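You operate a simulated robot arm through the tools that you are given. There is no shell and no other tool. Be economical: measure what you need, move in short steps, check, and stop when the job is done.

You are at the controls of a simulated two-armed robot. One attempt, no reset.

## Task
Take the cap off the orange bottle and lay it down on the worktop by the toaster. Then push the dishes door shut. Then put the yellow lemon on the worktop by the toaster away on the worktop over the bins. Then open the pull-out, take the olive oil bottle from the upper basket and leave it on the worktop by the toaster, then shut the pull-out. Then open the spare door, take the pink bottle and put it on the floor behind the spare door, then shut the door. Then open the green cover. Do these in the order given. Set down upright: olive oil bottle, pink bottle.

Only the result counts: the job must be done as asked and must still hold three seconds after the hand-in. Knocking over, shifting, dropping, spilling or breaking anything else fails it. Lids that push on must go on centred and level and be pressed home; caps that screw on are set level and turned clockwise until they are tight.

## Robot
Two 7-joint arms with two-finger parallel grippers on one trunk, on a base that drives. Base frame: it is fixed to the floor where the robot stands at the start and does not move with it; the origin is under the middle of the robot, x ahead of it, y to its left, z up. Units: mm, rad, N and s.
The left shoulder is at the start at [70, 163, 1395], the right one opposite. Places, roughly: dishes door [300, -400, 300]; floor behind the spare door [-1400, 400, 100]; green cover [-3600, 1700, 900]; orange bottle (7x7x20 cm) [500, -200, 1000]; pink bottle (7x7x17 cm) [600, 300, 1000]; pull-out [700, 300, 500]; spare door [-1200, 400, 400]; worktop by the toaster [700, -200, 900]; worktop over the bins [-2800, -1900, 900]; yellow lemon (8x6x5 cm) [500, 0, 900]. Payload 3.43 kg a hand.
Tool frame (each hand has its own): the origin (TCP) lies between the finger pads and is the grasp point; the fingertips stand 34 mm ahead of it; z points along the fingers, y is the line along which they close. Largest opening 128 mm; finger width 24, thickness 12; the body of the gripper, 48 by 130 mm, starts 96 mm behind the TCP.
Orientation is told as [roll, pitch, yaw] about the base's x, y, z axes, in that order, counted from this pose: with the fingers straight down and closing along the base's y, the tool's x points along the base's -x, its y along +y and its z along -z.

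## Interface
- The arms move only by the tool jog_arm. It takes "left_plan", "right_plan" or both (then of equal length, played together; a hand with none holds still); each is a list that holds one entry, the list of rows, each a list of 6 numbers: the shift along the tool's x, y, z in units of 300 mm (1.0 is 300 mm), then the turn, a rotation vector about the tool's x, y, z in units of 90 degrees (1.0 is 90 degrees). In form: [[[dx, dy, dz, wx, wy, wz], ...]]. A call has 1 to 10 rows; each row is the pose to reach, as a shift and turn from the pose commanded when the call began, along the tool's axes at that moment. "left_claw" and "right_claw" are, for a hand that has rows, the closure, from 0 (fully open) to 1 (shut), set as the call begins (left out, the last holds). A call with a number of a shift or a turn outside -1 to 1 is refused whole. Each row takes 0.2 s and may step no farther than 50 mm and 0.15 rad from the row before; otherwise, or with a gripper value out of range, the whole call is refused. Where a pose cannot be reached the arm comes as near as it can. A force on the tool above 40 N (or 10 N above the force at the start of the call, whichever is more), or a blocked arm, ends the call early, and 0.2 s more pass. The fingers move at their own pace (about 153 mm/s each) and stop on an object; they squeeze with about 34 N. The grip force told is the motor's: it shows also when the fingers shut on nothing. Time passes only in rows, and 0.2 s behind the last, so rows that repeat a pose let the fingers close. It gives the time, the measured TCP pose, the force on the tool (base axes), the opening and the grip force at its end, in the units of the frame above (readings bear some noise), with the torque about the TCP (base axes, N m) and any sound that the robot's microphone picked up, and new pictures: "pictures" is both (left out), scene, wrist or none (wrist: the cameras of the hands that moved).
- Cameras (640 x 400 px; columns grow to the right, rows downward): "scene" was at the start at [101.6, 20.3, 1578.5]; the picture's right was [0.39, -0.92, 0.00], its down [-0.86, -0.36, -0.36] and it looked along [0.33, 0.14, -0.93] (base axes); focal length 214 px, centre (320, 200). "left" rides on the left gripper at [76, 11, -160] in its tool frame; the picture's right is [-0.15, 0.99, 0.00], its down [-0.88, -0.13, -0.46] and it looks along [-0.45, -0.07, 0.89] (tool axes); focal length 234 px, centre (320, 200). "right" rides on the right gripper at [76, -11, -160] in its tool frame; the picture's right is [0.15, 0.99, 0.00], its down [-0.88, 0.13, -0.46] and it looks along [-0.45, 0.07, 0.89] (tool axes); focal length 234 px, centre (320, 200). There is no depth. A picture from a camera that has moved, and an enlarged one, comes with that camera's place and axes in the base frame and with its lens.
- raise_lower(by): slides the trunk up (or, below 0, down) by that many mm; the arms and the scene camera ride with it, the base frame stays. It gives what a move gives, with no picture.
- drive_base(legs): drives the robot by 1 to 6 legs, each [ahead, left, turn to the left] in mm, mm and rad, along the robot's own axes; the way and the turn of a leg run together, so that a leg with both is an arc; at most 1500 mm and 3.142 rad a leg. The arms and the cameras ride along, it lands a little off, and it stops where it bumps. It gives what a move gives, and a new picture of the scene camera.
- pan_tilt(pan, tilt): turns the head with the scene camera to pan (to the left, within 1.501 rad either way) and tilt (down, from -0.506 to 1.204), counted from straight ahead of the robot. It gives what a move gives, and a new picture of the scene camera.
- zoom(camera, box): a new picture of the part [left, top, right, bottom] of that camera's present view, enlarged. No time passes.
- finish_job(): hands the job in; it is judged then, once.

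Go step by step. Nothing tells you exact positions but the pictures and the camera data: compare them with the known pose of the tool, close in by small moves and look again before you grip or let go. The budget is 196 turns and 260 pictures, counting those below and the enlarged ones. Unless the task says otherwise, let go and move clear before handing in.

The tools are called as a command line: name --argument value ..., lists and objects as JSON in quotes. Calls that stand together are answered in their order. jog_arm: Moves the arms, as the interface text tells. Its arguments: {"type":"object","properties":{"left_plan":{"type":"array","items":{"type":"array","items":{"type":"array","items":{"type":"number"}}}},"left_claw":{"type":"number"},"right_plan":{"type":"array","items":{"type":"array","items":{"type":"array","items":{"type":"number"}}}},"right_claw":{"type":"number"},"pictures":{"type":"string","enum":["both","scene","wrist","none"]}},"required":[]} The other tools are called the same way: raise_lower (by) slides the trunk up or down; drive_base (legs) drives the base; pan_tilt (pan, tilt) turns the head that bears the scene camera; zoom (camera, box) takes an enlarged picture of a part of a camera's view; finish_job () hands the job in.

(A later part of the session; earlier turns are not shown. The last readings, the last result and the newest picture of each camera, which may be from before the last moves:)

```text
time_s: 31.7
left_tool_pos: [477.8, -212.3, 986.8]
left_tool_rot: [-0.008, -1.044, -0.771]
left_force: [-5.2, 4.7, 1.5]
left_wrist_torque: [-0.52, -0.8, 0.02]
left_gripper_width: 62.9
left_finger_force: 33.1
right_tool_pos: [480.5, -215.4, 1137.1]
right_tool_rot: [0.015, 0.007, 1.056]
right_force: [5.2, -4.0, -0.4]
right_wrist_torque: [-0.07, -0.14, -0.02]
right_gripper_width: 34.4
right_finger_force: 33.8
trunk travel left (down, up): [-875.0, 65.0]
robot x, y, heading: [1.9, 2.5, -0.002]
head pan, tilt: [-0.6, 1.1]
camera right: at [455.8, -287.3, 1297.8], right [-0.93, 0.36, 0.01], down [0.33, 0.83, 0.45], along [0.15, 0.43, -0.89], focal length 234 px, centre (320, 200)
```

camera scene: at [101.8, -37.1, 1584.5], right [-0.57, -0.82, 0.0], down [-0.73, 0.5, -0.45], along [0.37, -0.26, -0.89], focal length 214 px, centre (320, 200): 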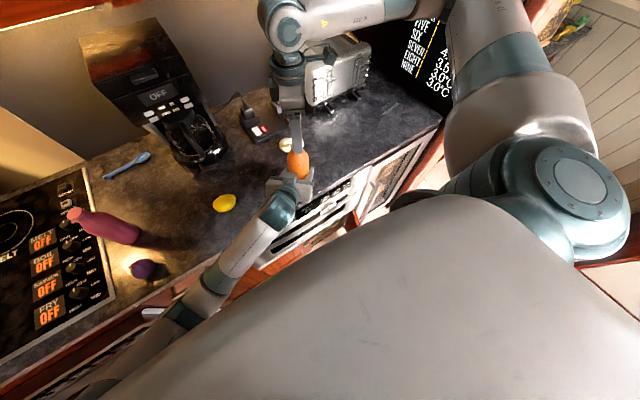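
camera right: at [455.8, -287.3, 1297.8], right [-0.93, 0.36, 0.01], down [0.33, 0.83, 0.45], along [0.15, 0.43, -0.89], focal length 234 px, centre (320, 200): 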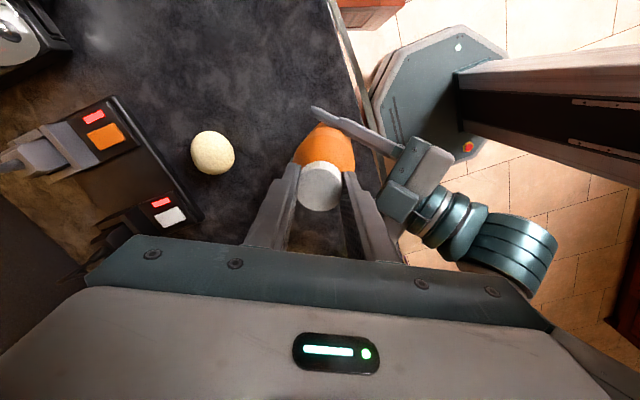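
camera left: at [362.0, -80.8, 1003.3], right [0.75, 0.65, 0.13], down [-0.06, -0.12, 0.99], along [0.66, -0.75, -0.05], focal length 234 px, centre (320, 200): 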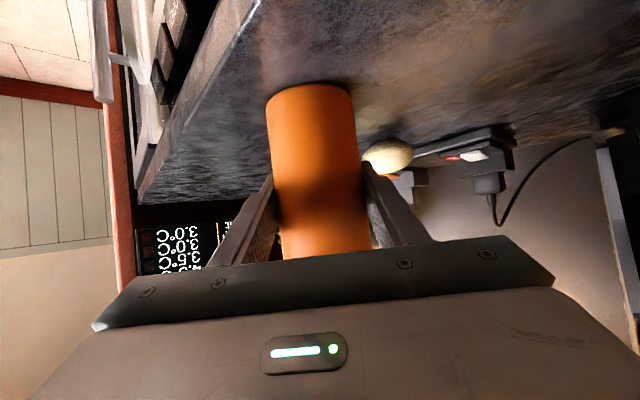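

Turned about 4.5 rad in total. I test whether the cap lifts off.

jog_arm --right_plan '[[[0, 0, -0.007, 0, 0, 0], [0, 0, -0.014, 0, 0, 0]]]' --pictures "wrist"

```text
time_s: 32.3
left_tool_pos: [478.5, -213.3, 988.3]
left_tool_rot: [-0.01, -1.045, -0.774]
left_force: [-4.7, 3.4, 3.8]
left_wrist_torque: [-0.46, -0.72, -0.01]
left_gripper_width: 62.8
left_finger_force: 33.9
right_tool_pos: [481.4, -216.1, 1141.5]
right_tool_rot: [0.014, 0.008, 1.055]
right_force: [5.0, -3.3, -5.0]
right_wrist_torque: [-0.05, -0.05, 0.0]
right_gripper_width: 34.7
right_finger_force: 33.8
trunk travel left (down, up): [-875.0, 65.0]
robot x, y, heading: [-4.3, 2.6, -0.003]
head pan, tilt: [-0.6, 1.1]
camera right: at [456.1, -287.2, 1301.7], right [-0.93, 0.36, 0.01], down [0.33, 0.83, 0.45], along [0.15, 0.43, -0.89], focal length 234 px, centre (320, 200)
```

right: 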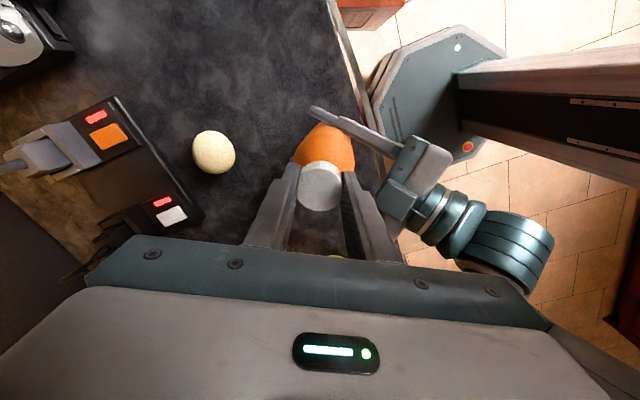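

It still holds slightly. I make another full regrip and turn.

jog_arm --right_plan '[[[0, 0, 0, 0, 0, 0], [0, 0, 0, 0, 0, 0], [0, 0, -0.08, 0, 0, 0], [0, 0, -0.08, 0, 0, 0.09], [0, 0, -0.08, 0, 0, 0.18], [0, 0, -0.08, 0, 0, 0.27], [0, 0, -0.08, 0, 0, 0.36], [0, 0, -0.08, 0, 0, 0.45], [0, 0, -0.08, 0, 0, 0.54], [0, 0, -0.08, 0, 0, 0.63]]]' --right_claw 0.4 --pictures "none"

jog_arm --right_plan '[[[0, 0, 0, 0, 0, 0.09], [0, 0, 0, 0, 0, 0.18], [0, 0, 0, 0, 0, 0.27], [0, 0, 0, 0, 0, 0.36], [0, 0, 0, 0, 0, 0.45], [0, 0, 0, 0, 0, 0.54], [0, 0, 0, 0, 0, 0.63], [0, 0, 0, 0, 0, 0.72], [0, 0, 0, 0, 0, 0.81], [0, 0, 0, 0, 0, 0.9]]]' --pictures "wrist"

zoom --camera "right" --box '[240, 100, 400, 200]'

```text
time_s: 34.5
left_tool_pos: [479.2, -212.2, 988.5]
left_tool_rot: [-0.008, -1.043, -0.771]
left_force: [0.3, 0.1, 0.1]
left_wrist_torque: [0.03, 0.01, -0.02]
left_gripper_width: 62.7
left_finger_force: 34.2
right_tool_pos: [481.7, -215.6, 1165.0]
right_tool_rot: [0.001, 0.017, 0.062]
right_force: [-0.5, 0.2, 0.1]
right_wrist_torque: [-0.02, 0.04, -0.02]
right_gripper_width: 76.8
right_finger_force: 0.0
trunk travel left (down, up): [-875.0, 65.0]
robot x, y, heading: [2.1, -0.1, 0.0]
head pan, tilt: [-0.6, 1.1]
```

```text
time_s: 36.7
left_tool_pos: [478.3, -211.2, 987.5]
left_tool_rot: [-0.008, -1.043, -0.771]
left_force: [-0.1, -0.6, -0.2]
left_wrist_torque: [-0.03, -0.01, 0.03]
left_gripper_width: 62.9
left_finger_force: 33.6
right_tool_pos: [481.7, -215.0, 1165.1]
right_tool_rot: [-0.014, 0.003, -1.352]
right_force: [-0.9, -0.7, 0.4]
right_wrist_torque: [-0.01, -0.01, 0.05]
right_gripper_width: 76.6
right_finger_force: 0.0
trunk travel left (down, up): [-875.0, 65.0]
robot x, y, heading: [-2.6, -2.8, -0.002]
head pan, tilt: [-0.6, 1.1]
camera right: at [456.7, -144.1, 1326.3], right [0.93, 0.36, -0.01], down [0.33, -0.83, 0.45], along [0.15, -0.43, -0.89], focal length 234 px, centre (320, 200)
```

right: 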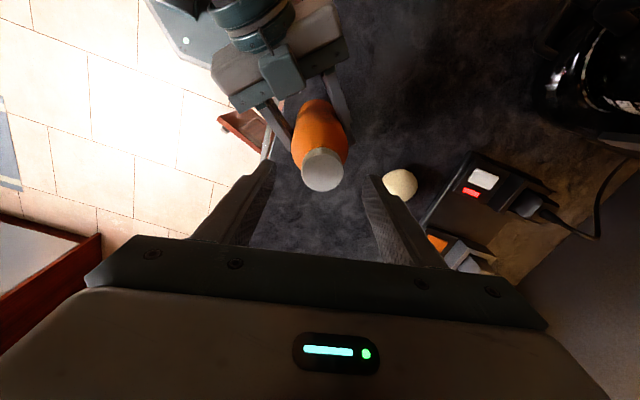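

```text
4.00 times, centred on (320, 150) of right
camera zoom: at [456.7, -144.1, 1326.3], right [0.93, 0.36, -0.01], down [0.33, -0.83, 0.45], along [0.15, -0.43, -0.89], focal length 937 px, centre (320, 400)
```

zoom: 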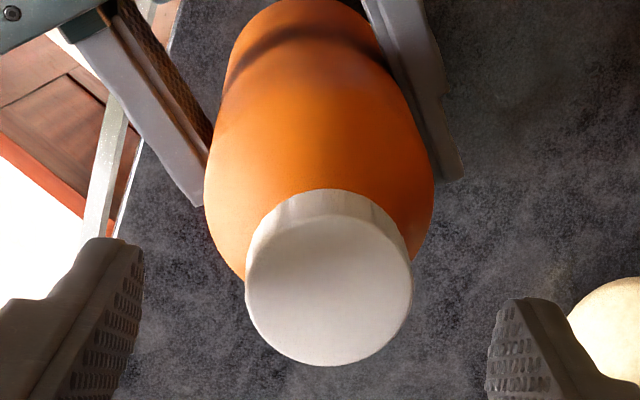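

Centred again. I lower, grip, and turn another 2.4 rad with gentle lift.

jog_arm --right_plan '[[[0, 0, 0.045, 0, 0, 0], [0, 0, 0.09, 0, 0, 0]]]' --pictures "none"

jog_arm --right_plan '[[[0, 0, 0, 0, 0, 0], [0, 0, 0, 0, 0, 0], [0, 0, 0, 0, 0, 0]]]' --right_claw 1 --pictures "none"

jog_arm --right_plan '[[[0, 0, 0, 0, 0, -0.09], [0, 0, -0.001, 0, 0, -0.18], [0, 0, -0.001, 0, 0, -0.27], [0, 0, -0.002, 0, 0, -0.36], [0, 0, -0.003, 0, 0, -0.45], [0, 0, -0.003, 0, 0, -0.54], [0, 0, -0.004, 0, 0, -0.63], [0, 0, -0.004, 0, 0, -0.72], [0, 0, -0.005, 0, 0, -0.81], [0, 0, -0.005, 0, 0, -0.9]]]' --pictures "none"

jog_arm --right_plan '[[[0, 0, -0.001, 0, 0, -0.09], [0, 0, -0.001, 0, 0, -0.18], [0, 0, -0.002, 0, 0, -0.27], [0, 0, -0.003, 0, 0, -0.36], [0, 0, -0.003, 0, 0, -0.45], [0, 0, -0.004, 0, 0, -0.54], [0, 0, -0.005, 0, 0, -0.63]]]' --pictures "none"

jog_arm --right_plan '[[[0, 0, -0.01, 0, 0, 0], [0, 0, -0.02, 0, 0, 0]]]' --pictures "wrist"

```text
time_s: 37.3
left_tool_pos: [478.5, -212.7, 987.5]
left_tool_rot: [-0.008, -1.043, -0.772]
left_force: [0.6, 0.1, -0.6]
left_wrist_torque: [0.0, -0.02, -0.02]
left_gripper_width: 62.7
left_finger_force: 33.9
right_tool_pos: [481.4, -215.4, 1138.6]
right_tool_rot: [-0.013, 0.003, -1.349]
right_force: [0.4, -0.5, -0.8]
right_wrist_torque: [0.0, -0.02, 0.02]
right_gripper_width: 76.5
right_finger_force: 0.1
trunk travel left (down, up): [-875.0, 65.0]
robot x, y, heading: [-2.6, 2.0, 0.002]
head pan, tilt: [-0.6, 1.1]
```

```text
time_s: 38.1
left_tool_pos: [478.8, -213.1, 986.8]
left_tool_rot: [-0.012, -1.043, -0.773]
left_force: [-1.9, 0.8, 0.1]
left_wrist_torque: [-0.1, -0.31, -0.04]
left_gripper_width: 62.5
left_finger_force: 34.3
right_tool_pos: [480.2, -217.0, 1138.3]
right_tool_rot: [-0.013, 0.003, -1.35]
right_force: [1.8, -0.3, 1.2]
right_wrist_torque: [-0.03, -0.06, 0.01]
right_gripper_width: 34.4
right_finger_force: 33.6
trunk travel left (down, up): [-875.0, 65.0]
robot x, y, heading: [1.3, -1.1, -0.002]
head pan, tilt: [-0.6, 1.1]
```

```text
time_s: 40.3
left_tool_pos: [478.2, -213.4, 987.8]
left_tool_rot: [-0.008, -1.045, -0.773]
left_force: [-7.5, -6.1, 0.0]
left_wrist_torque: [0.77, -0.94, 0.02]
left_gripper_width: 63.1
left_finger_force: 34.5
right_tool_pos: [480.9, -215.6, 1139.1]
right_tool_rot: [0.004, 0.014, 0.066]
right_force: [8.0, 7.0, -0.3]
right_wrist_torque: [0.23, -0.24, -0.06]
right_gripper_width: 33.9
right_finger_force: 34.2
trunk travel left (down, up): [-875.0, 65.0]
robot x, y, heading: [-0.9, 2.3, 0.001]
head pan, tilt: [-0.6, 1.1]
```

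```text
time_s: 41.9
left_tool_pos: [479.0, -212.0, 987.4]
left_tool_rot: [-0.009, -1.043, -0.773]
left_force: [-2.5, -12.5, -0.5]
left_wrist_torque: [1.5, -0.39, 0.03]
left_gripper_width: 63.2
left_finger_force: 34.1
right_tool_pos: [479.9, -215.9, 1141.3]
right_tool_rot: [0.016, 0.006, 1.056]
right_force: [3.7, 12.4, 1.0]
right_wrist_torque: [0.41, -0.12, -0.06]
right_gripper_width: 34.3
right_finger_force: 34.0
trunk travel left (down, up): [-875.0, 65.0]
robot x, y, heading: [-0.1, -2.7, -0.0]
head pan, tilt: [-0.6, 1.1]
```

```text
time_s: 42.5
left_tool_pos: [478.9, -211.3, 988.2]
left_tool_rot: [-0.01, -1.045, -0.771]
left_force: [-1.6, -8.8, 4.6]
left_wrist_torque: [1.09, -0.24, -0.06]
left_gripper_width: 63.2
left_finger_force: 33.9
right_tool_pos: [480.6, -216.9, 1146.4]
right_tool_rot: [0.014, 0.009, 1.054]
right_force: [1.9, 9.2, -5.7]
right_wrist_torque: [0.21, -0.05, 0.03]
right_gripper_width: 34.1
right_finger_force: 34.0
trunk travel left (down, up): [-875.0, 65.0]
robot x, y, heading: [2.7, 2.8, 0.002]
head pan, tilt: [-0.6, 1.1]
camera right: at [456.0, -287.3, 1308.0], right [-0.93, 0.36, 0.01], down [0.33, 0.83, 0.45], along [0.15, 0.42, -0.89], focal length 234 px, centre (320, 200)
```

right: 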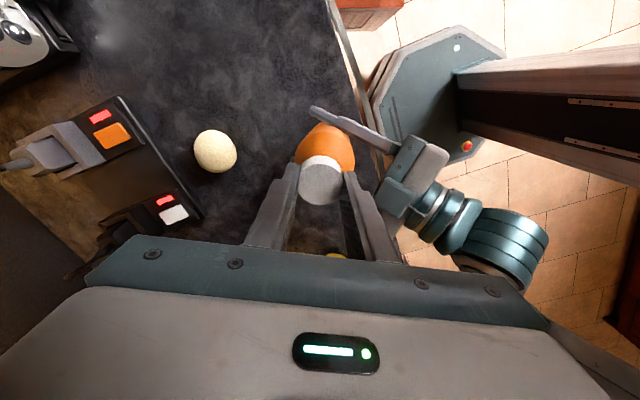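

A pull of 5.7 N remains; I check whether the cap is slipping or threaded.

zoom --camera "right" --box '[240, 110, 400, 210]'

zoom --camera "scene" --box '[250, 120, 350, 200]'

```text
4.00 times, centred on (320, 160) of right
camera zoom: at [456.0, -287.3, 1308.0], right [-0.93, 0.36, 0.01], down [0.33, 0.83, 0.45], along [0.15, 0.42, -0.89], focal length 937 px, centre (320, 360)
```

zoom: 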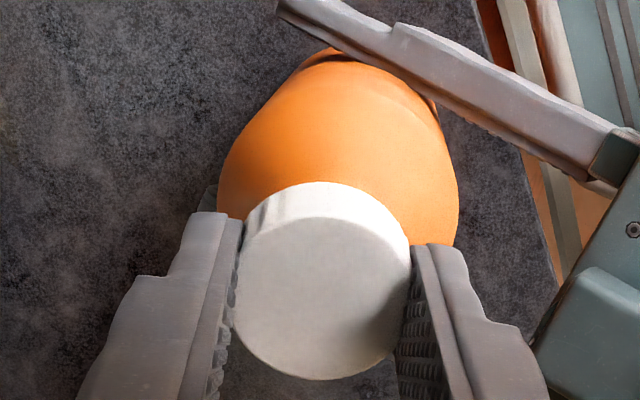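

```text
5.00 times, centred on (300, 160) of scene
camera zoom: at [102.3, -37.5, 1584.5], right [-0.57, -0.82, 0.0], down [-0.73, 0.5, -0.45], along [0.37, -0.26, -0.89], focal length 1072 px, centre (420, 400)
```

zoom: 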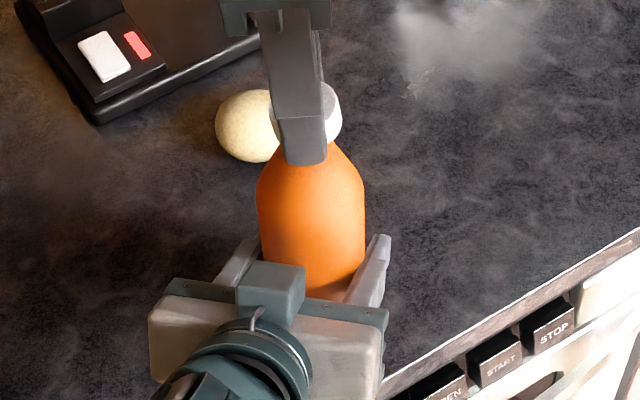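

The cap is still seated on the bottle, near 1124. I lift a bit more and compare.

jog_arm --right_plan '[[[0, 0, -0.01, 0, 0, 0], [0, 0, -0.02, 0, 0, 0]]]' --pictures "none"

zoom --camera "right" --box '[240, 110, 400, 210]'

```text
time_s: 43.1
left_tool_pos: [479.8, -211.1, 987.1]
left_tool_rot: [-0.01, -1.045, -0.769]
left_force: [0.1, -1.3, 2.1]
left_wrist_torque: [0.18, -0.15, -0.01]
left_gripper_width: 63.2
left_finger_force: 34.7
right_tool_pos: [481.5, -218.0, 1154.3]
right_tool_rot: [0.013, 0.008, 1.052]
right_force: [0.8, 1.5, 0.5]
right_wrist_torque: [0.03, -0.01, 0.01]
right_gripper_width: 34.1
right_finger_force: 34.2
trunk travel left (down, up): [-875.0, 65.0]
robot x, y, heading: [-1.5, -0.6, 0.004]
head pan, tilt: [-0.6, 1.1]
```

```text
4.00 times, centred on (320, 160) of right
camera zoom: at [456.4, -287.5, 1315.1], right [-0.93, 0.36, 0.01], down [0.33, 0.83, 0.45], along [0.15, 0.42, -0.89], focal length 937 px, centre (320, 360)
```

zoom: 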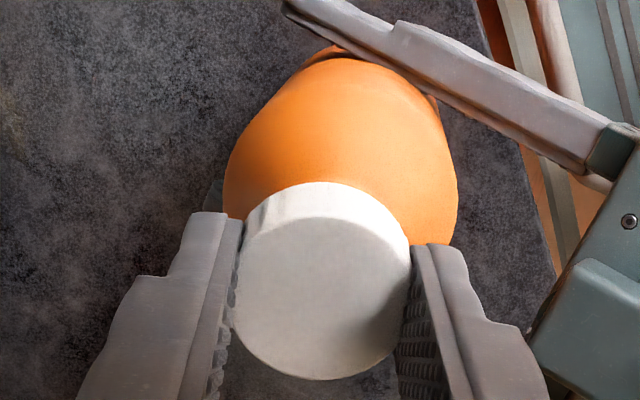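

The cap now moves with the hand and the force fell to zero: it is off. I lift it clear.

jog_arm --right_plan '[[[0, 0, -0.1, 0, 0, 0], [0, 0, -0.2, 0, 0, 0], [0, 0, -0.3, 0, 0, 0]]]' --pictures "both"

```text
time_s: 43.9
left_tool_pos: [478.1, -210.8, 987.2]
left_tool_rot: [-0.01, -1.044, -0.773]
left_force: [0.2, -0.7, 0.6]
left_wrist_torque: [0.02, 0.0, 0.0]
left_gripper_width: 63.0
left_finger_force: 33.7
right_tool_pos: [483.6, -216.3, 1243.9]
right_tool_rot: [0.012, 0.009, 1.053]
right_force: [-0.2, -0.2, -0.3]
right_wrist_torque: [-0.03, 0.01, 0.0]
right_gripper_width: 34.5
right_finger_force: 34.5
trunk travel left (down, up): [-875.0, 65.0]
robot x, y, heading: [4.9, 0.3, 0.002]
head pan, tilt: [-0.6, 1.1]
camera scene: at [102.1, -37.1, 1584.4], right [-0.57, -0.82, 0.0], down [-0.73, 0.5, -0.45], along [0.37, -0.26, -0.89], focal length 214 px, centre (320, 200)
camera right: at [457.5, -287.1, 1404.4], right [-0.93, 0.36, 0.01], down [0.33, 0.83, 0.45], along [0.15, 0.42, -0.89], focal length 234 px, centre (320, 200)
```

scene: 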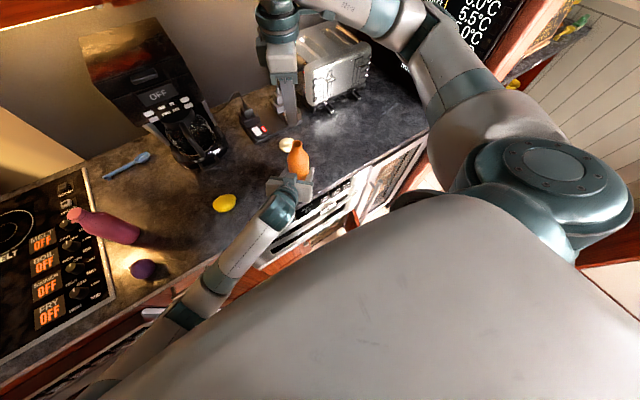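
right: 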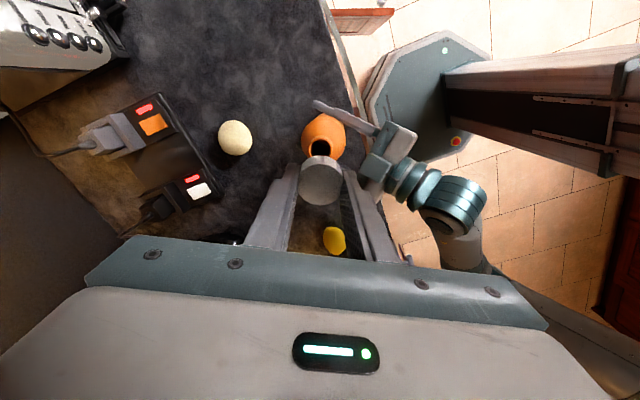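

The bottle mouth is open and the cap is in the right hand. I release and back away the left hand, while the right hand goes to a free spot at about (500, -340).

jog_arm --left_plan '[[[0, 0, 0, 0, 0, 0], [0, 0, 0, 0, 0, 0], [0, 0, 0, 0, 0, 0], [0, 0, -0.1, 0, 0, 0], [0, 0, -0.2, 0, 0, 0], [0, 0, -0.3, 0, 0, 0], [0, 0, -0.4, 0, 0, 0], [0, 0, -0.5, 0, 0, 0]]]' --left_claw 0 --right_plan '[[[0.042, -0.031, 0, 0, 0, 0.084], [0.083, -0.063, 0, 0, 0, 0.168], [0.125, -0.094, 0, 0, 0, 0.251], [0.166, -0.125, 0, 0, 0, 0.335], [0.207, -0.157, 0, 0, 0, 0.42], [0.249, -0.188, 0, 0, 0, 0.5], [0.29, -0.22, 0, 0, 0, 0.585], [0.332, -0.251, 0, 0, 0, 0.67]]]' --pictures "both"

```text
time_s: 45.7
left_tool_pos: [385.4, -121.6, 1064.6]
left_tool_rot: [-0.007, -1.044, -0.775]
left_force: [-0.1, -0.2, -0.2]
left_wrist_torque: [0.01, 0.03, 0.05]
left_gripper_width: 128.1
left_finger_force: 0.1
right_tool_pos: [497.2, -341.3, 1243.3]
right_tool_rot: [0.001, 0.013, -0.003]
right_force: [0.0, 0.0, 0.5]
right_wrist_torque: [-0.02, -0.02, 0.0]
right_gripper_width: 34.6
right_finger_force: 33.6
trunk travel left (down, up): [-875.0, 65.0]
robot x, y, heading: [-0.6, 2.2, 0.001]
head pan, tilt: [-0.6, 1.1]
camera scene: at [100.8, -37.9, 1584.6], right [-0.57, -0.82, 0.0], down [-0.73, 0.5, -0.45], along [0.38, -0.26, -0.89], focal length 214 px, centre (320, 200)
camera right: at [424.6, -351.2, 1405.5], right [-0.14, 0.99, 0.0], down [0.89, 0.13, 0.44], along [0.44, 0.07, -0.9], focal length 234 px, centre (320, 200)
camera left: at [268.4, 12.3, 1077.9], right [0.75, 0.65, 0.12], down [-0.05, -0.12, 0.99], along [0.66, -0.75, -0.06], focal length 234 px, centre (320, 200)
```

scene: 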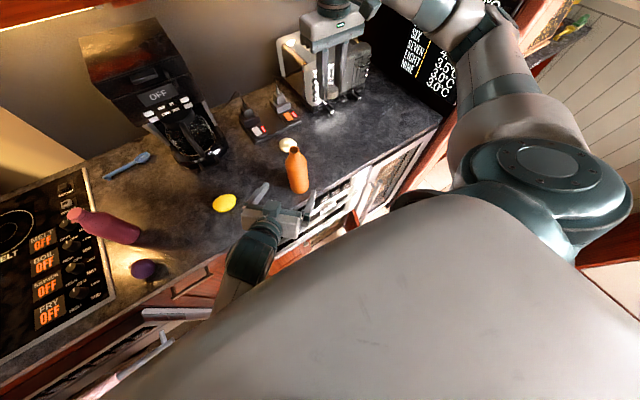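
right: 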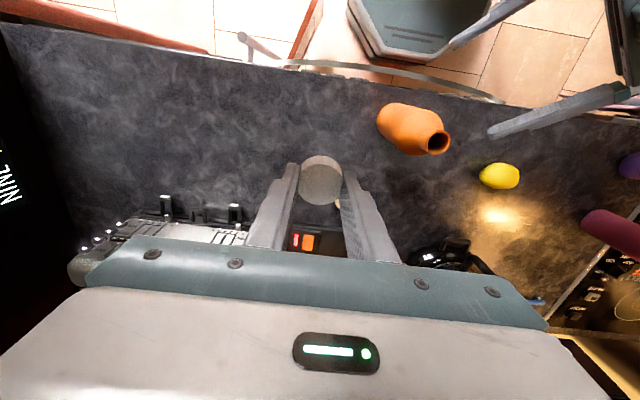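
left: 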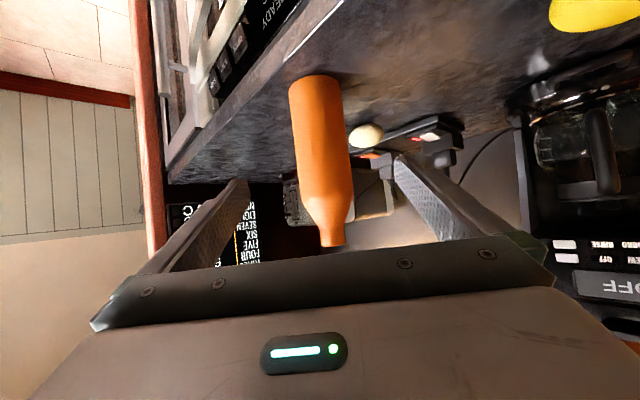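

The bottle stands upright, mouth open. I lower the cap towards the worktop.

jog_arm --right_plan '[[[0, 0, 0.15, 0, 0, 0], [0, 0, 0.3, 0, 0, 0], [0, 0, 0.45, 0, 0, 0], [0, 0, 0.6, 0, 0, 0], [0, 0, 0.75, 0, 0, 0], [0, 0, 0.86, 0, 0, 0], [0, 0, 0.89, 0, 0, 0]]]' --pictures "wrist"

zoom --camera "right" --box '[240, 110, 400, 210]'

```text
time_s: 47.3
left_tool_pos: [387.5, -119.7, 1064.5]
left_tool_rot: [-0.01, -1.043, -0.775]
left_force: [0.1, -0.4, 0.7]
left_wrist_torque: [0.0, 0.03, 0.03]
left_gripper_width: 128.0
left_finger_force: 0.0
right_tool_pos: [493.9, -340.0, 975.7]
right_tool_rot: [0.001, 0.014, 0.002]
right_force: [1.2, -0.3, 0.3]
right_wrist_torque: [0.02, 0.0, 0.0]
right_gripper_width: 34.1
right_finger_force: 33.7
trunk travel left (down, up): [-875.0, 65.0]
robot x, y, heading: [1.0, 0.9, 0.002]
head pan, tilt: [-0.6, 1.1]
camera right: at [421.3, -350.5, 1137.9], right [-0.15, 0.99, 0.0], down [0.89, 0.13, 0.44], along [0.44, 0.07, -0.9], focal length 234 px, centre (320, 200)
```

right: 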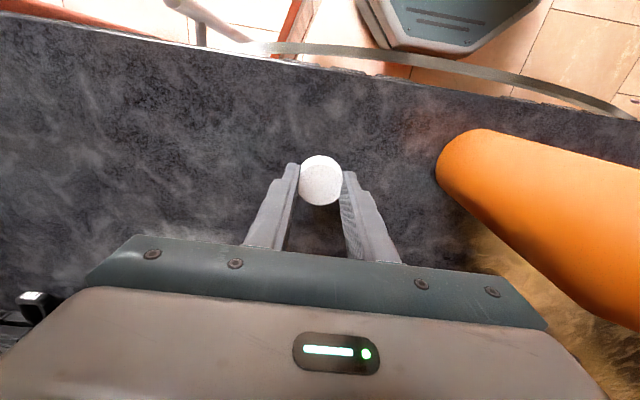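

```text
4.00 times, centred on (320, 160) of right
camera zoom: at [421.3, -350.5, 1137.9], right [-0.15, 0.99, 0.0], down [0.89, 0.13, 0.44], along [0.44, 0.07, -0.9], focal length 937 px, centre (320, 360)
```

zoom: 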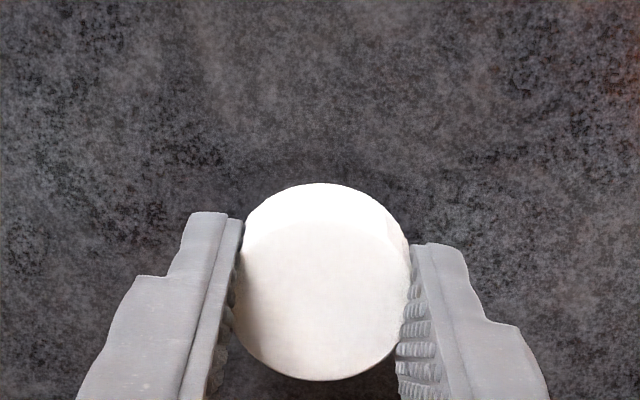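

Near the surface now. I step down gently until contact.

jog_arm --right_plan '[[[0, 0, 0.01, 0, 0, 0], [0, 0, 0.02, 0, 0, 0], [0, 0, 0.028, 0, 0, 0]]]' --pictures "none"

jog_arm --right_plan '[[[0, 0, 0.006, 0, 0, 0], [0, 0, 0.012, 0, 0, 0]]]' --pictures "none"

jog_arm --right_plan '[[[0, 0, 0.006, 0, 0, 0], [0, 0, 0.01, 0, 0, 0]]]' --pictures "none"

```text
time_s: 48.1
left_tool_pos: [386.2, -120.5, 1063.7]
left_tool_rot: [-0.008, -1.044, -0.77]
left_force: [0.1, 0.2, 0.2]
left_wrist_torque: [0.02, -0.02, -0.03]
left_gripper_width: 128.0
left_finger_force: 0.1
right_tool_pos: [494.8, -338.6, 967.7]
right_tool_rot: [-0.001, 0.016, 0.0]
right_force: [-0.6, -0.5, -0.1]
right_wrist_torque: [-0.04, 0.02, 0.01]
right_gripper_width: 33.9
right_finger_force: 33.8
trunk travel left (down, up): [-875.0, 65.0]
robot x, y, heading: [0.1, -1.0, -0.002]
head pan, tilt: [-0.6, 1.1]
```

```text
time_s: 48.7
left_tool_pos: [385.6, -119.6, 1062.8]
left_tool_rot: [-0.009, -1.042, -0.77]
left_force: [0.4, 0.3, 0.3]
left_wrist_torque: [0.0, 0.0, 0.0]
left_gripper_width: 127.9
left_finger_force: 0.1
right_tool_pos: [495.7, -339.9, 964.5]
right_tool_rot: [0.0, 0.015, 0.002]
right_force: [-0.3, -0.6, 0.5]
right_wrist_torque: [-0.06, 0.01, -0.03]
right_gripper_width: 34.0
right_finger_force: 33.7
trunk travel left (down, up): [-875.0, 65.0]
robot x, y, heading: [-1.0, 0.4, 0.004]
head pan, tilt: [-0.6, 1.1]
```

```text
time_s: 49.3
left_tool_pos: [387.0, -120.8, 1063.6]
left_tool_rot: [-0.009, -1.045, -0.77]
left_force: [-0.6, -0.3, 0.7]
left_wrist_torque: [0.02, 0.01, -0.02]
left_gripper_width: 127.9
left_finger_force: 0.1
right_tool_pos: [494.6, -340.0, 961.0]
right_tool_rot: [-0.001, 0.015, 0.003]
right_force: [0.8, -0.1, 0.1]
right_wrist_torque: [-0.01, 0.0, 0.01]
right_gripper_width: 34.2
right_finger_force: 33.8
trunk travel left (down, up): [-875.0, 65.0]
robot x, y, heading: [-3.0, -0.3, -0.002]
head pan, tilt: [-0.6, 1.1]
```

jog_arm --right_plan '[[[0, 0, 0.007, 0, 0, 0], [0, 0, 0.013, 0, 0, 0]]]' --pictures "none"

jog_arm --right_plan '[[[0, 0, 0.007, 0, 0, 0], [0, 0, 0.013, 0, 0, 0]]]' --pictures "wrist"

```text
time_s: 49.9
left_tool_pos: [386.6, -121.3, 1063.1]
left_tool_rot: [-0.009, -1.044, -0.773]
left_force: [-0.3, -0.4, -0.4]
left_wrist_torque: [-0.03, 0.02, -0.02]
left_gripper_width: 127.9
left_finger_force: 0.1
right_tool_pos: [494.2, -339.3, 956.9]
right_tool_rot: [0.001, 0.017, 0.002]
right_force: [-0.7, 0.7, -0.3]
right_wrist_torque: [-0.01, 0.01, 0.01]
right_gripper_width: 34.1
right_finger_force: 34.3
trunk travel left (down, up): [-875.0, 65.0]
robot x, y, heading: [3.7, -1.8, 0.004]
head pan, tilt: [-0.6, 1.1]
```

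```text
time_s: 50.5
left_tool_pos: [386.6, -121.1, 1064.5]
left_tool_rot: [-0.009, -1.046, -0.773]
left_force: [0.0, 0.3, -0.4]
left_wrist_torque: [-0.02, -0.02, 0.02]
left_gripper_width: 128.1
left_finger_force: 0.1
right_tool_pos: [494.7, -339.5, 953.7]
right_tool_rot: [0.0, 0.014, -0.001]
right_force: [-0.1, -1.0, 5.6]
right_wrist_torque: [-0.05, -0.05, 0.06]
right_gripper_width: 34.3
right_finger_force: 34.1
trunk travel left (down, up): [-875.0, 65.0]
robot x, y, heading: [-0.0, -3.1, 0.0]
head pan, tilt: [-0.6, 1.1]
camera right: at [420.9, -350.5, 1115.8], right [-0.15, 0.99, 0.0], down [0.89, 0.13, 0.44], along [0.44, 0.07, -0.9], focal length 234 px, centre (320, 200)
```

right: 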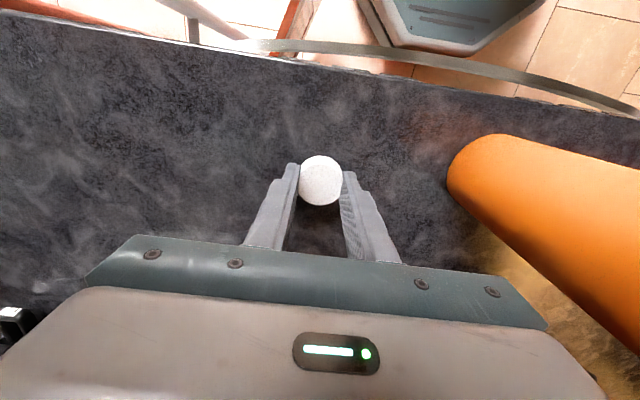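

Contact felt at 5.6 N; the cap rests on the worktop. I let go and rise.

jog_arm --right_plan '[[[0, 0, 0, 0, 0, 0], [0, 0, 0, 0, 0, 0], [0, 0, -0.1, 0, 0, 0], [0, 0, -0.25, 0, 0, 0], [0, 0, -0.4, 0, 0, 0], [0, 0, -0.55, 0, 0, 0], [0, 0, -0.7, 0, 0, 0]]]' --right_claw 0.5 --pictures "wrist"

pan_tilt --pan -1.0 --tilt 1.15

```text
time_s: 52.1
left_tool_pos: [385.7, -120.6, 1063.8]
left_tool_rot: [-0.011, -1.044, -0.772]
left_force: [-0.3, 0.4, 0.6]
left_wrist_torque: [-0.03, 0.01, 0.0]
left_gripper_width: 128.0
left_finger_force: 0.0
right_tool_pos: [496.6, -339.7, 1165.4]
right_tool_rot: [0.0, 0.017, 0.001]
right_force: [0.2, 0.1, -0.8]
right_wrist_torque: [-0.01, 0.03, 0.02]
right_gripper_width: 63.8
right_finger_force: 0.1
trunk travel left (down, up): [-875.0, 65.0]
robot x, y, heading: [3.2, 0.9, 0.001]
head pan, tilt: [-0.6, 1.1]
camera right: at [423.7, -350.5, 1326.0], right [-0.15, 0.99, 0.0], down [0.89, 0.13, 0.44], along [0.44, 0.07, -0.9], focal length 234 px, centre (320, 200)
```

right: 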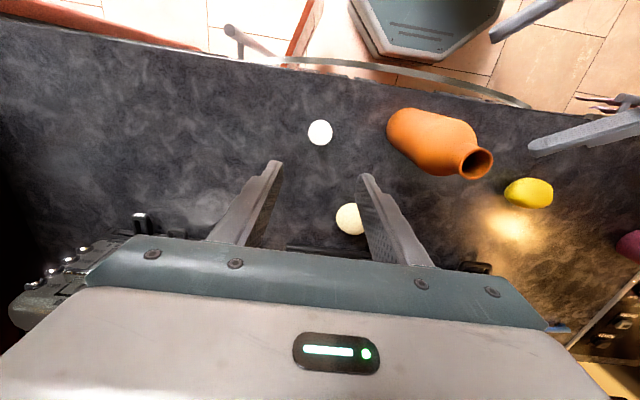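

```text
time_s: 53.0
left_tool_pos: [386.6, -121.4, 1063.6]
left_tool_rot: [-0.008, -1.044, -0.771]
left_force: [0.1, 0.1, 0.6]
left_wrist_torque: [0.01, 0.03, 0.03]
left_gripper_width: 128.0
left_finger_force: 0.0
right_tool_pos: [497.0, -340.7, 1163.7]
right_tool_rot: [-0.001, 0.016, 0.001]
right_force: [-0.4, 0.2, -0.3]
right_wrist_torque: [-0.03, -0.02, -0.01]
right_gripper_width: 64.2
right_finger_force: 0.1
trunk travel left (down, up): [-875.0, 65.0]
robot x, y, heading: [2.7, -0.3, -0.006]
head pan, tilt: [-1.0, 1.15]
camera scene: at [82.4, -52.2, 1581.4], right [-0.84, -0.54, 0.0], down [-0.49, 0.77, -0.41], along [0.22, -0.34, -0.91], focal length 214 px, centre (320, 200)
```

scene: 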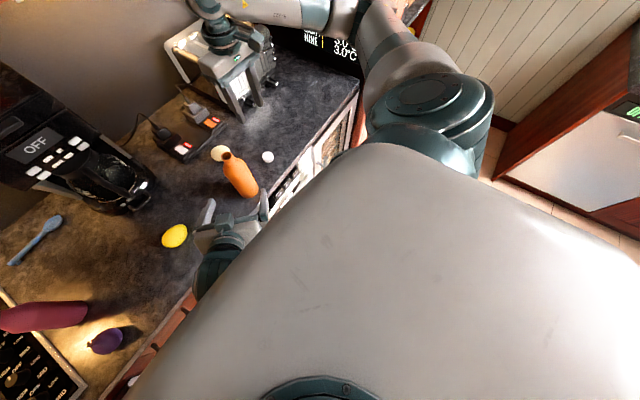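

The cap rests at about (495, -340) and the bottle is upright. Next is the dishes door; I back the robot away from the counter to see it.

drive_base --legs '[[-550, 0, 0]]'

pan_tilt --pan -0.4 --tilt 0.85

```text
time_s: 56.1
left_tool_pos: [-157.7, -121.7, 1063.8]
left_tool_rot: [-0.009, -1.043, -0.778]
left_force: [-0.9, 0.0, 1.6]
left_wrist_torque: [-0.03, 0.0, -0.03]
left_gripper_width: 128.1
left_finger_force: 0.2
right_tool_pos: [-49.0, -341.7, 1163.1]
right_tool_rot: [0.002, 0.016, -0.004]
right_force: [0.4, 0.1, -0.8]
right_wrist_torque: [-0.01, -0.01, 0.01]
right_gripper_width: 63.8
right_finger_force: 0.2
trunk travel left (down, up): [-875.0, 65.0]
robot x, y, heading: [-541.2, 1.2, -0.008]
head pan, tilt: [-1.0, 1.15]
camera scene: at [-461.8, -50.4, 1581.3], right [-0.85, -0.53, 0.0], down [-0.49, 0.77, -0.41], along [0.22, -0.35, -0.91], focal length 214 px, centre (320, 200)
```

scene: 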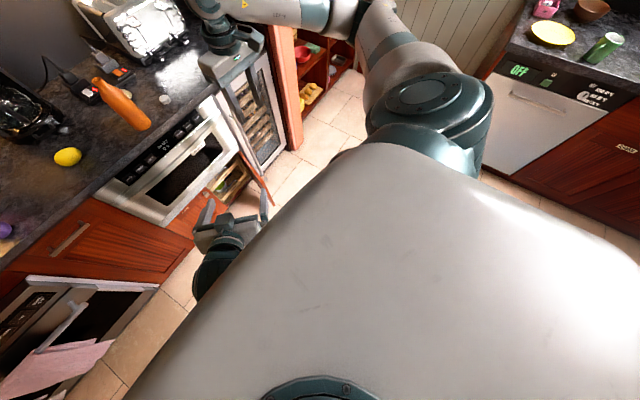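

```text
time_s: 57.1
left_tool_pos: [-157.8, -121.9, 1063.1]
left_tool_rot: [-0.009, -1.043, -0.779]
left_force: [-0.1, 0.0, -0.1]
left_wrist_torque: [0.03, -0.02, 0.01]
left_gripper_width: 127.8
left_finger_force: 0.1
right_tool_pos: [-48.5, -342.0, 1163.5]
right_tool_rot: [0.0, 0.015, -0.006]
right_force: [-0.1, 0.4, 0.4]
right_wrist_torque: [0.01, 0.06, -0.02]
right_gripper_width: 64.2
right_finger_force: 0.1
trunk travel left (down, up): [-875.0, 65.0]
robot x, y, heading: [-545.5, 0.9, -0.009]
head pan, tilt: [-0.4, 0.85]
camera scene: at [-422.2, -31.0, 1602.2], right [-0.4, -0.92, 0.0], down [-0.69, 0.3, -0.66], along [0.61, -0.26, -0.75], focal length 214 px, centre (320, 200)
```

scene: 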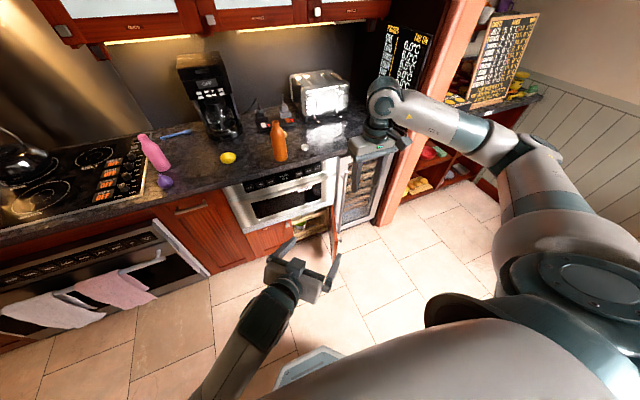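

zoom --camera "scene" --box '[140, 150, 420, 325]'

zoom --camera "right" --box '[0, 0, 640, 400]'

zoom --camera "left" --box '[0, 0, 640, 400]'

```text
2.29 times, centred on (280, 238) of scene
camera zoom: at [-422.2, -31.0, 1602.2], right [-0.4, -0.92, 0.0], down [-0.69, 0.3, -0.66], along [0.61, -0.26, -0.75], focal length 490 px, centre (411, 114)
```

zoom: 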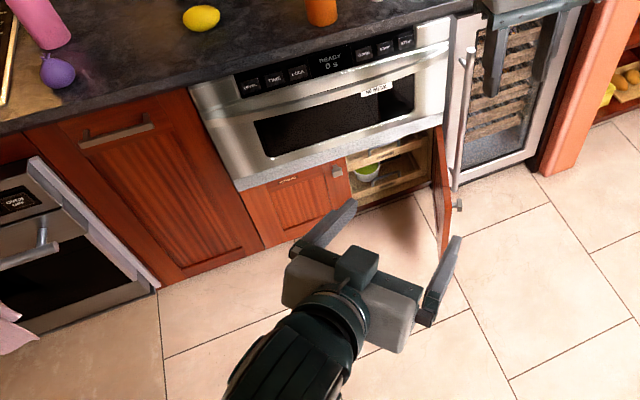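

```text
1.00 times, centred on (320, 200) of right
camera zoom: at [-122.6, -352.0, 1325.2], right [-0.14, 0.99, 0.0], down [0.89, 0.12, 0.44], along [0.44, 0.06, -0.9], focal length 234 px, centre (320, 200)
```

zoom: 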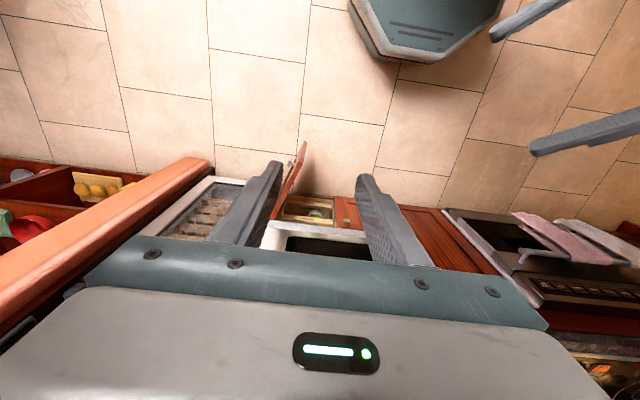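

```text
1.00 times, centred on (320, 200) of left
camera zoom: at [-274.5, 12.4, 1077.5], right [0.75, 0.65, 0.12], down [-0.05, -0.12, 0.99], along [0.66, -0.75, -0.06], focal length 234 px, centre (320, 200)
```

zoom: 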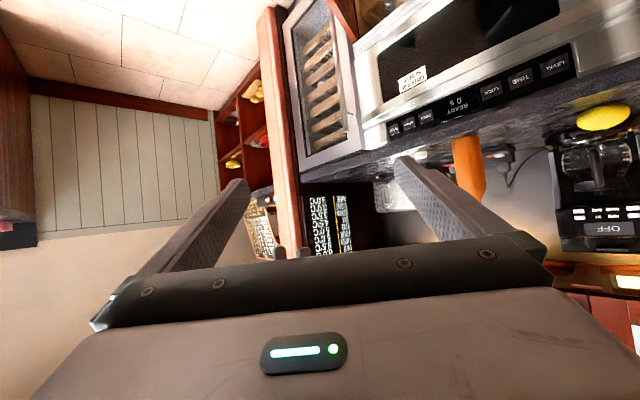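

The dishes door is the small wood door below the microwave, hinged on its right side and standing open. I zoom in to measure it.

zoom --camera "right" --box '[240, 120, 400, 220]'

zoom --camera "scene" --box '[270, 180, 380, 265]'

```text
4.00 times, centred on (320, 170) of right
camera zoom: at [-122.6, -352.0, 1325.2], right [-0.14, 0.99, 0.0], down [0.89, 0.12, 0.44], along [0.44, 0.06, -0.9], focal length 937 px, centre (320, 320)
```

zoom: 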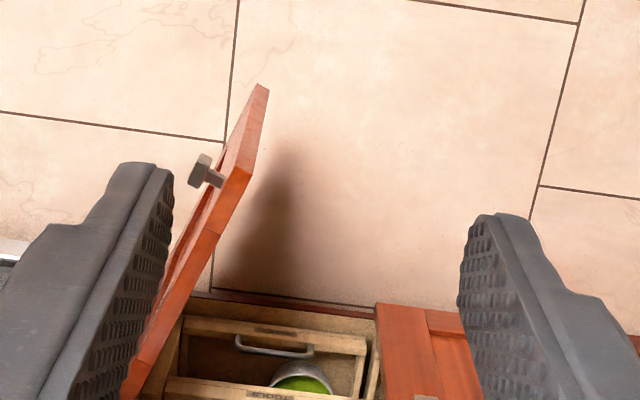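

```text
4.71 times, centred on (325, 222) of scene
camera zoom: at [-422.2, -31.0, 1602.2], right [-0.4, -0.92, 0.0], down [-0.69, 0.3, -0.66], along [0.61, -0.26, -0.75], focal length 1009 px, centre (296, 94)
```

zoom: 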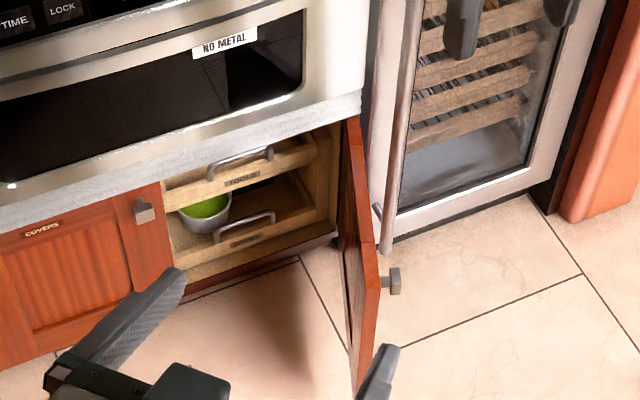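

I place the door: hinge at about (411, -474), free edge at about (150, -383), top near z=485, so it stands about 70° open. I fold the left arm back up and tilt the right hand forward, then will lower the trunk.

jog_arm --left_plan '[[[-0.047, 0.074, -0.128, 0, 0.095, 0], [-0.094, 0.148, -0.256, 0, 0.19, 0], [-0.141, 0.222, -0.384, 0, 0.286, 0], [-0.187, 0.297, -0.513, 0, 0.381, 0], [-0.234, 0.371, -0.641, 0, 0.476, 0], [-0.281, 0.445, -0.769, 0, 0.572, 0], [-0.328, 0.519, -0.897, 0, 0.667, 0], [-0.328, 0.519, -0.897, 0, 0.667, 0], [-0.328, 0.519, -0.897, 0, 0.667, 0], [-0.328, 0.519, -0.897, 0, 0.667, 0]]]' --right_plan '[[[0, 0, 0, 0, -0.09, 0], [0, 0, 0, 0, -0.18, 0], [0, 0, 0, 0, -0.27, 0], [0, 0, 0, 0, -0.36, 0], [0, 0, 0, 0, -0.45, 0], [0, 0, 0, 0, -0.54, 0], [0, 0, 0, 0, -0.63, 0], [0, 0, 0, 0, -0.72, 0], [0, 0, 0, 0, -0.81, 0], [0, 0, 0, 0, -0.9, 0]]]' --right_claw 1 --left_claw 0.5 --pictures "none"

raise_lower --by -650

pan_tilt --pan -0.3 --tilt 0.5

```text
time_s: 59.3
left_tool_pos: [-181.6, 116.8, 1287.2]
left_tool_rot: [0.0, 0.003, -0.787]
left_force: [-1.0, -1.0, 0.7]
left_wrist_torque: [0.05, -0.09, 0.0]
left_gripper_width: 64.1
left_finger_force: 0.1
left hand out of reach, approached as far as the arm can: row 1, 2, 3, 4, 5
right_tool_pos: [-40.4, -351.8, 1152.6]
right_tool_rot: [-0.057, -1.404, 0.053]
right_force: [-0.6, 2.4, -2.3]
right_wrist_torque: [-0.01, -0.24, -0.23]
right_gripper_width: 0.3
right_finger_force: 33.2
right hand out of reach, approached as far as the arm can: row 5, 6, 7, 8, 9, 10
trunk travel left (down, up): [-875.0, 65.0]
robot x, y, heading: [-545.4, 1.9, -0.004]
head pan, tilt: [-0.4, 0.85]
```

```text
refused: -650 is not a number from -400 to 400
```

```text
time_s: 60.1
left_tool_pos: [-174.7, 118.7, 1283.9]
left_tool_rot: [-0.006, 0.003, -0.787]
left_force: [0.5, -0.2, -0.2]
left_wrist_torque: [0.01, 0.04, -0.01]
left_gripper_width: 64.1
left_finger_force: 0.0
right_tool_pos: [-33.8, -352.0, 1151.5]
right_tool_rot: [-0.129, -1.396, 0.129]
right_force: [-0.2, 0.9, 0.1]
right_wrist_torque: [-0.01, 0.0, 0.03]
right_gripper_width: 0.2
right_finger_force: 32.9
trunk travel left (down, up): [-875.0, 65.0]
robot x, y, heading: [-540.3, -1.3, -0.004]
head pan, tilt: [-0.3, 0.499]
camera scene: at [-406.2, -26.4, 1632.0], right [-0.3, -0.95, 0.0], down [-0.46, 0.14, -0.88], along [0.84, -0.27, -0.48], focal length 214 px, centre (320, 200)
```

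scene: 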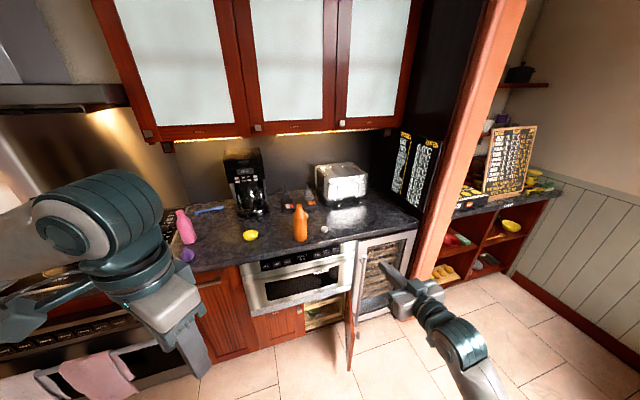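

Both arms are safe in front. I lower the trunk in two steps.

raise_lower --by -400

raise_lower --by -250

pan_tilt --pan -0.3 --tilt 0.6

```text
time_s: 64.0
left_tool_pos: [-175.9, 118.4, 885.1]
left_tool_rot: [-0.006, 0.003, -0.787]
left_force: [-0.9, 0.4, -0.1]
left_wrist_torque: [0.03, 0.02, -0.03]
left_gripper_width: 64.2
left_finger_force: 0.0
right_tool_pos: [-36.3, -349.9, 748.9]
right_tool_rot: [0.007, -1.4, -0.009]
right_force: [-0.4, -0.5, 0.0]
right_wrist_torque: [-0.01, 0.01, -0.02]
right_gripper_width: 0.0
right_finger_force: 32.8
trunk travel left (down, up): [-475.0, 465.0]
robot x, y, heading: [-544.3, 5.4, -0.008]
head pan, tilt: [-0.3, 0.499]
```

```text
time_s: 66.5
left_tool_pos: [-175.2, 119.7, 634.8]
left_tool_rot: [-0.004, 0.003, -0.785]
left_force: [-0.1, 0.5, 0.7]
left_wrist_torque: [-0.01, 0.01, -0.01]
left_gripper_width: 64.0
left_finger_force: 0.1
right_tool_pos: [-35.7, -349.3, 498.6]
right_tool_rot: [0.006, -1.4, -0.01]
right_force: [0.6, 0.0, 0.9]
right_wrist_torque: [0.01, -0.04, -0.01]
right_gripper_width: 0.3
right_finger_force: 33.3
trunk travel left (down, up): [-225.0, 715.0]
robot x, y, heading: [-545.7, -0.0, -0.005]
head pan, tilt: [-0.3, 0.499]
```

```text
time_s: 67.2
left_tool_pos: [-174.7, 119.3, 635.1]
left_tool_rot: [-0.005, 0.003, -0.789]
left_force: [0.4, 1.2, -0.4]
left_wrist_torque: [0.0, 0.04, -0.01]
left_gripper_width: 64.0
left_finger_force: 0.1
right_tool_pos: [-36.7, -349.2, 500.1]
right_tool_rot: [0.006, -1.4, -0.011]
right_force: [0.9, 0.3, -0.9]
right_wrist_torque: [0.01, -0.01, -0.01]
right_gripper_width: 0.0
right_finger_force: 33.3
trunk travel left (down, up): [-225.0, 715.0]
robot x, y, heading: [-544.9, 2.1, -0.007]
head pan, tilt: [-0.3, 0.6]
camera scene: at [-410.3, -26.6, 973.2], right [-0.3, -0.95, 0.0], down [-0.54, 0.17, -0.83], along [0.79, -0.25, -0.56], focal length 214 px, centre (320, 200)
```

scene: 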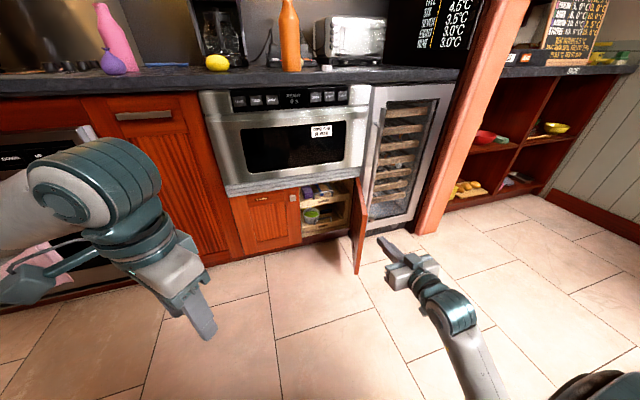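

The view is good. I drive 200 mm ahead and 120 mm right so that the right fingertips come outside the door, then lower the hand.

drive_base --legs '[[0, -120, 0], [200, 0, 0]]'

jog_arm --right_plan '[[[0.12, 0, 0, 0, 0, 0], [0.24, 0, 0, 0, 0, 0], [0.36, 0, 0, 0, 0, 0], [0.48, 0, 0.02, 0, 0, 0], [0.57, 0, 0.05, 0, 0, 0]]]' --pictures "both"

```text
time_s: 69.6
left_tool_pos: [22.9, -3.5, 635.1]
left_tool_rot: [-0.005, 0.004, -0.788]
left_force: [-0.7, 0.4, -0.8]
left_wrist_torque: [0.02, -0.02, -0.01]
left_gripper_width: 64.2
left_finger_force: 0.1
right_tool_pos: [162.1, -470.3, 497.8]
right_tool_rot: [0.005, -1.399, -0.008]
right_force: [-0.2, 0.8, 0.2]
right_wrist_torque: [0.01, 0.06, 0.0]
right_gripper_width: 0.0
right_finger_force: 32.7
trunk travel left (down, up): [-225.0, 715.0]
robot x, y, heading: [-343.8, -122.3, -0.004]
head pan, tilt: [-0.3, 0.6]
camera scene: at [-211.5, -149.0, 973.1], right [-0.3, -0.95, 0.0], down [-0.54, 0.17, -0.82], along [0.79, -0.25, -0.57], focal length 214 px, centre (320, 200)
```

scene: 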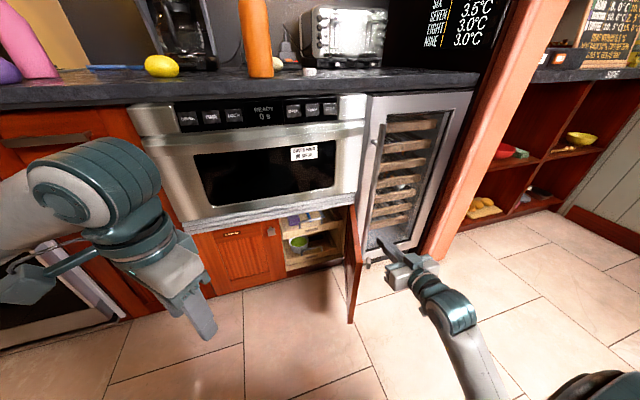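

```text
time_s: 70.8
left_tool_pos: [22.8, -3.0, 634.5]
left_tool_rot: [-0.005, 0.003, -0.787]
left_force: [-0.8, -0.5, 0.3]
left_wrist_torque: [0.01, 0.0, -0.02]
left_gripper_width: 64.4
left_finger_force: 0.1
right_tool_pos: [148.3, -504.1, 336.0]
right_tool_rot: [0.125, -1.395, -0.108]
right_force: [0.6, -0.1, -0.2]
right_wrist_torque: [-0.04, 0.01, 0.01]
right_gripper_width: 0.0
right_finger_force: 32.8
right hand out of reach, approached as far as the arm can: row 1, 2, 3, 4, 5
trunk travel left (down, up): [-225.0, 715.0]
robot x, y, heading: [-346.9, -121.8, -0.006]
head pan, tilt: [-0.3, 0.6]
camera scene: at [-211.5, -149.0, 973.1], right [-0.3, -0.95, 0.0], down [-0.54, 0.17, -0.82], along [0.79, -0.25, -0.57], focal length 214 px, centre (320, 200)
camera right: at [-22.3, -516.9, 291.1], right [-0.04, 0.99, -0.12], down [-0.3, 0.11, 0.95], along [0.95, 0.07, 0.29], focal length 234 px, centre (320, 200)
```

scene: 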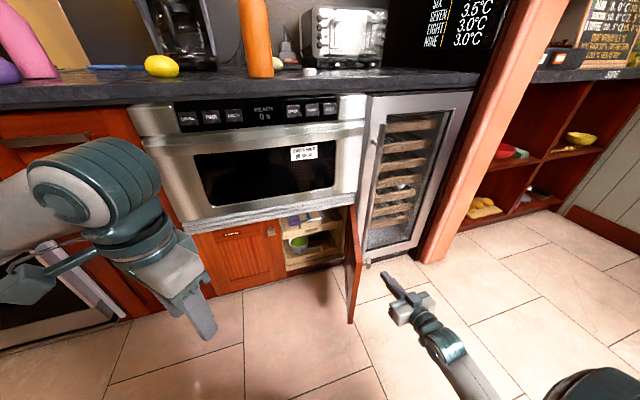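
right: 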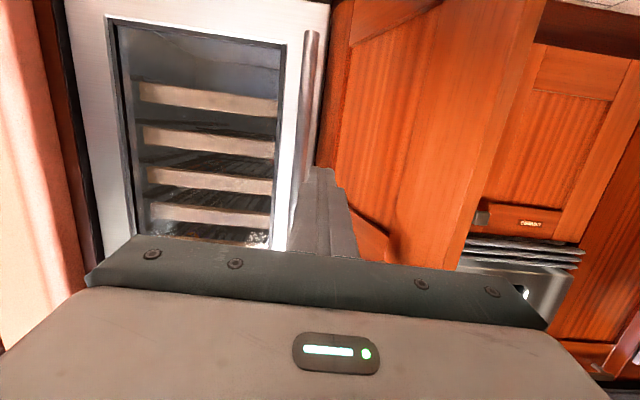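

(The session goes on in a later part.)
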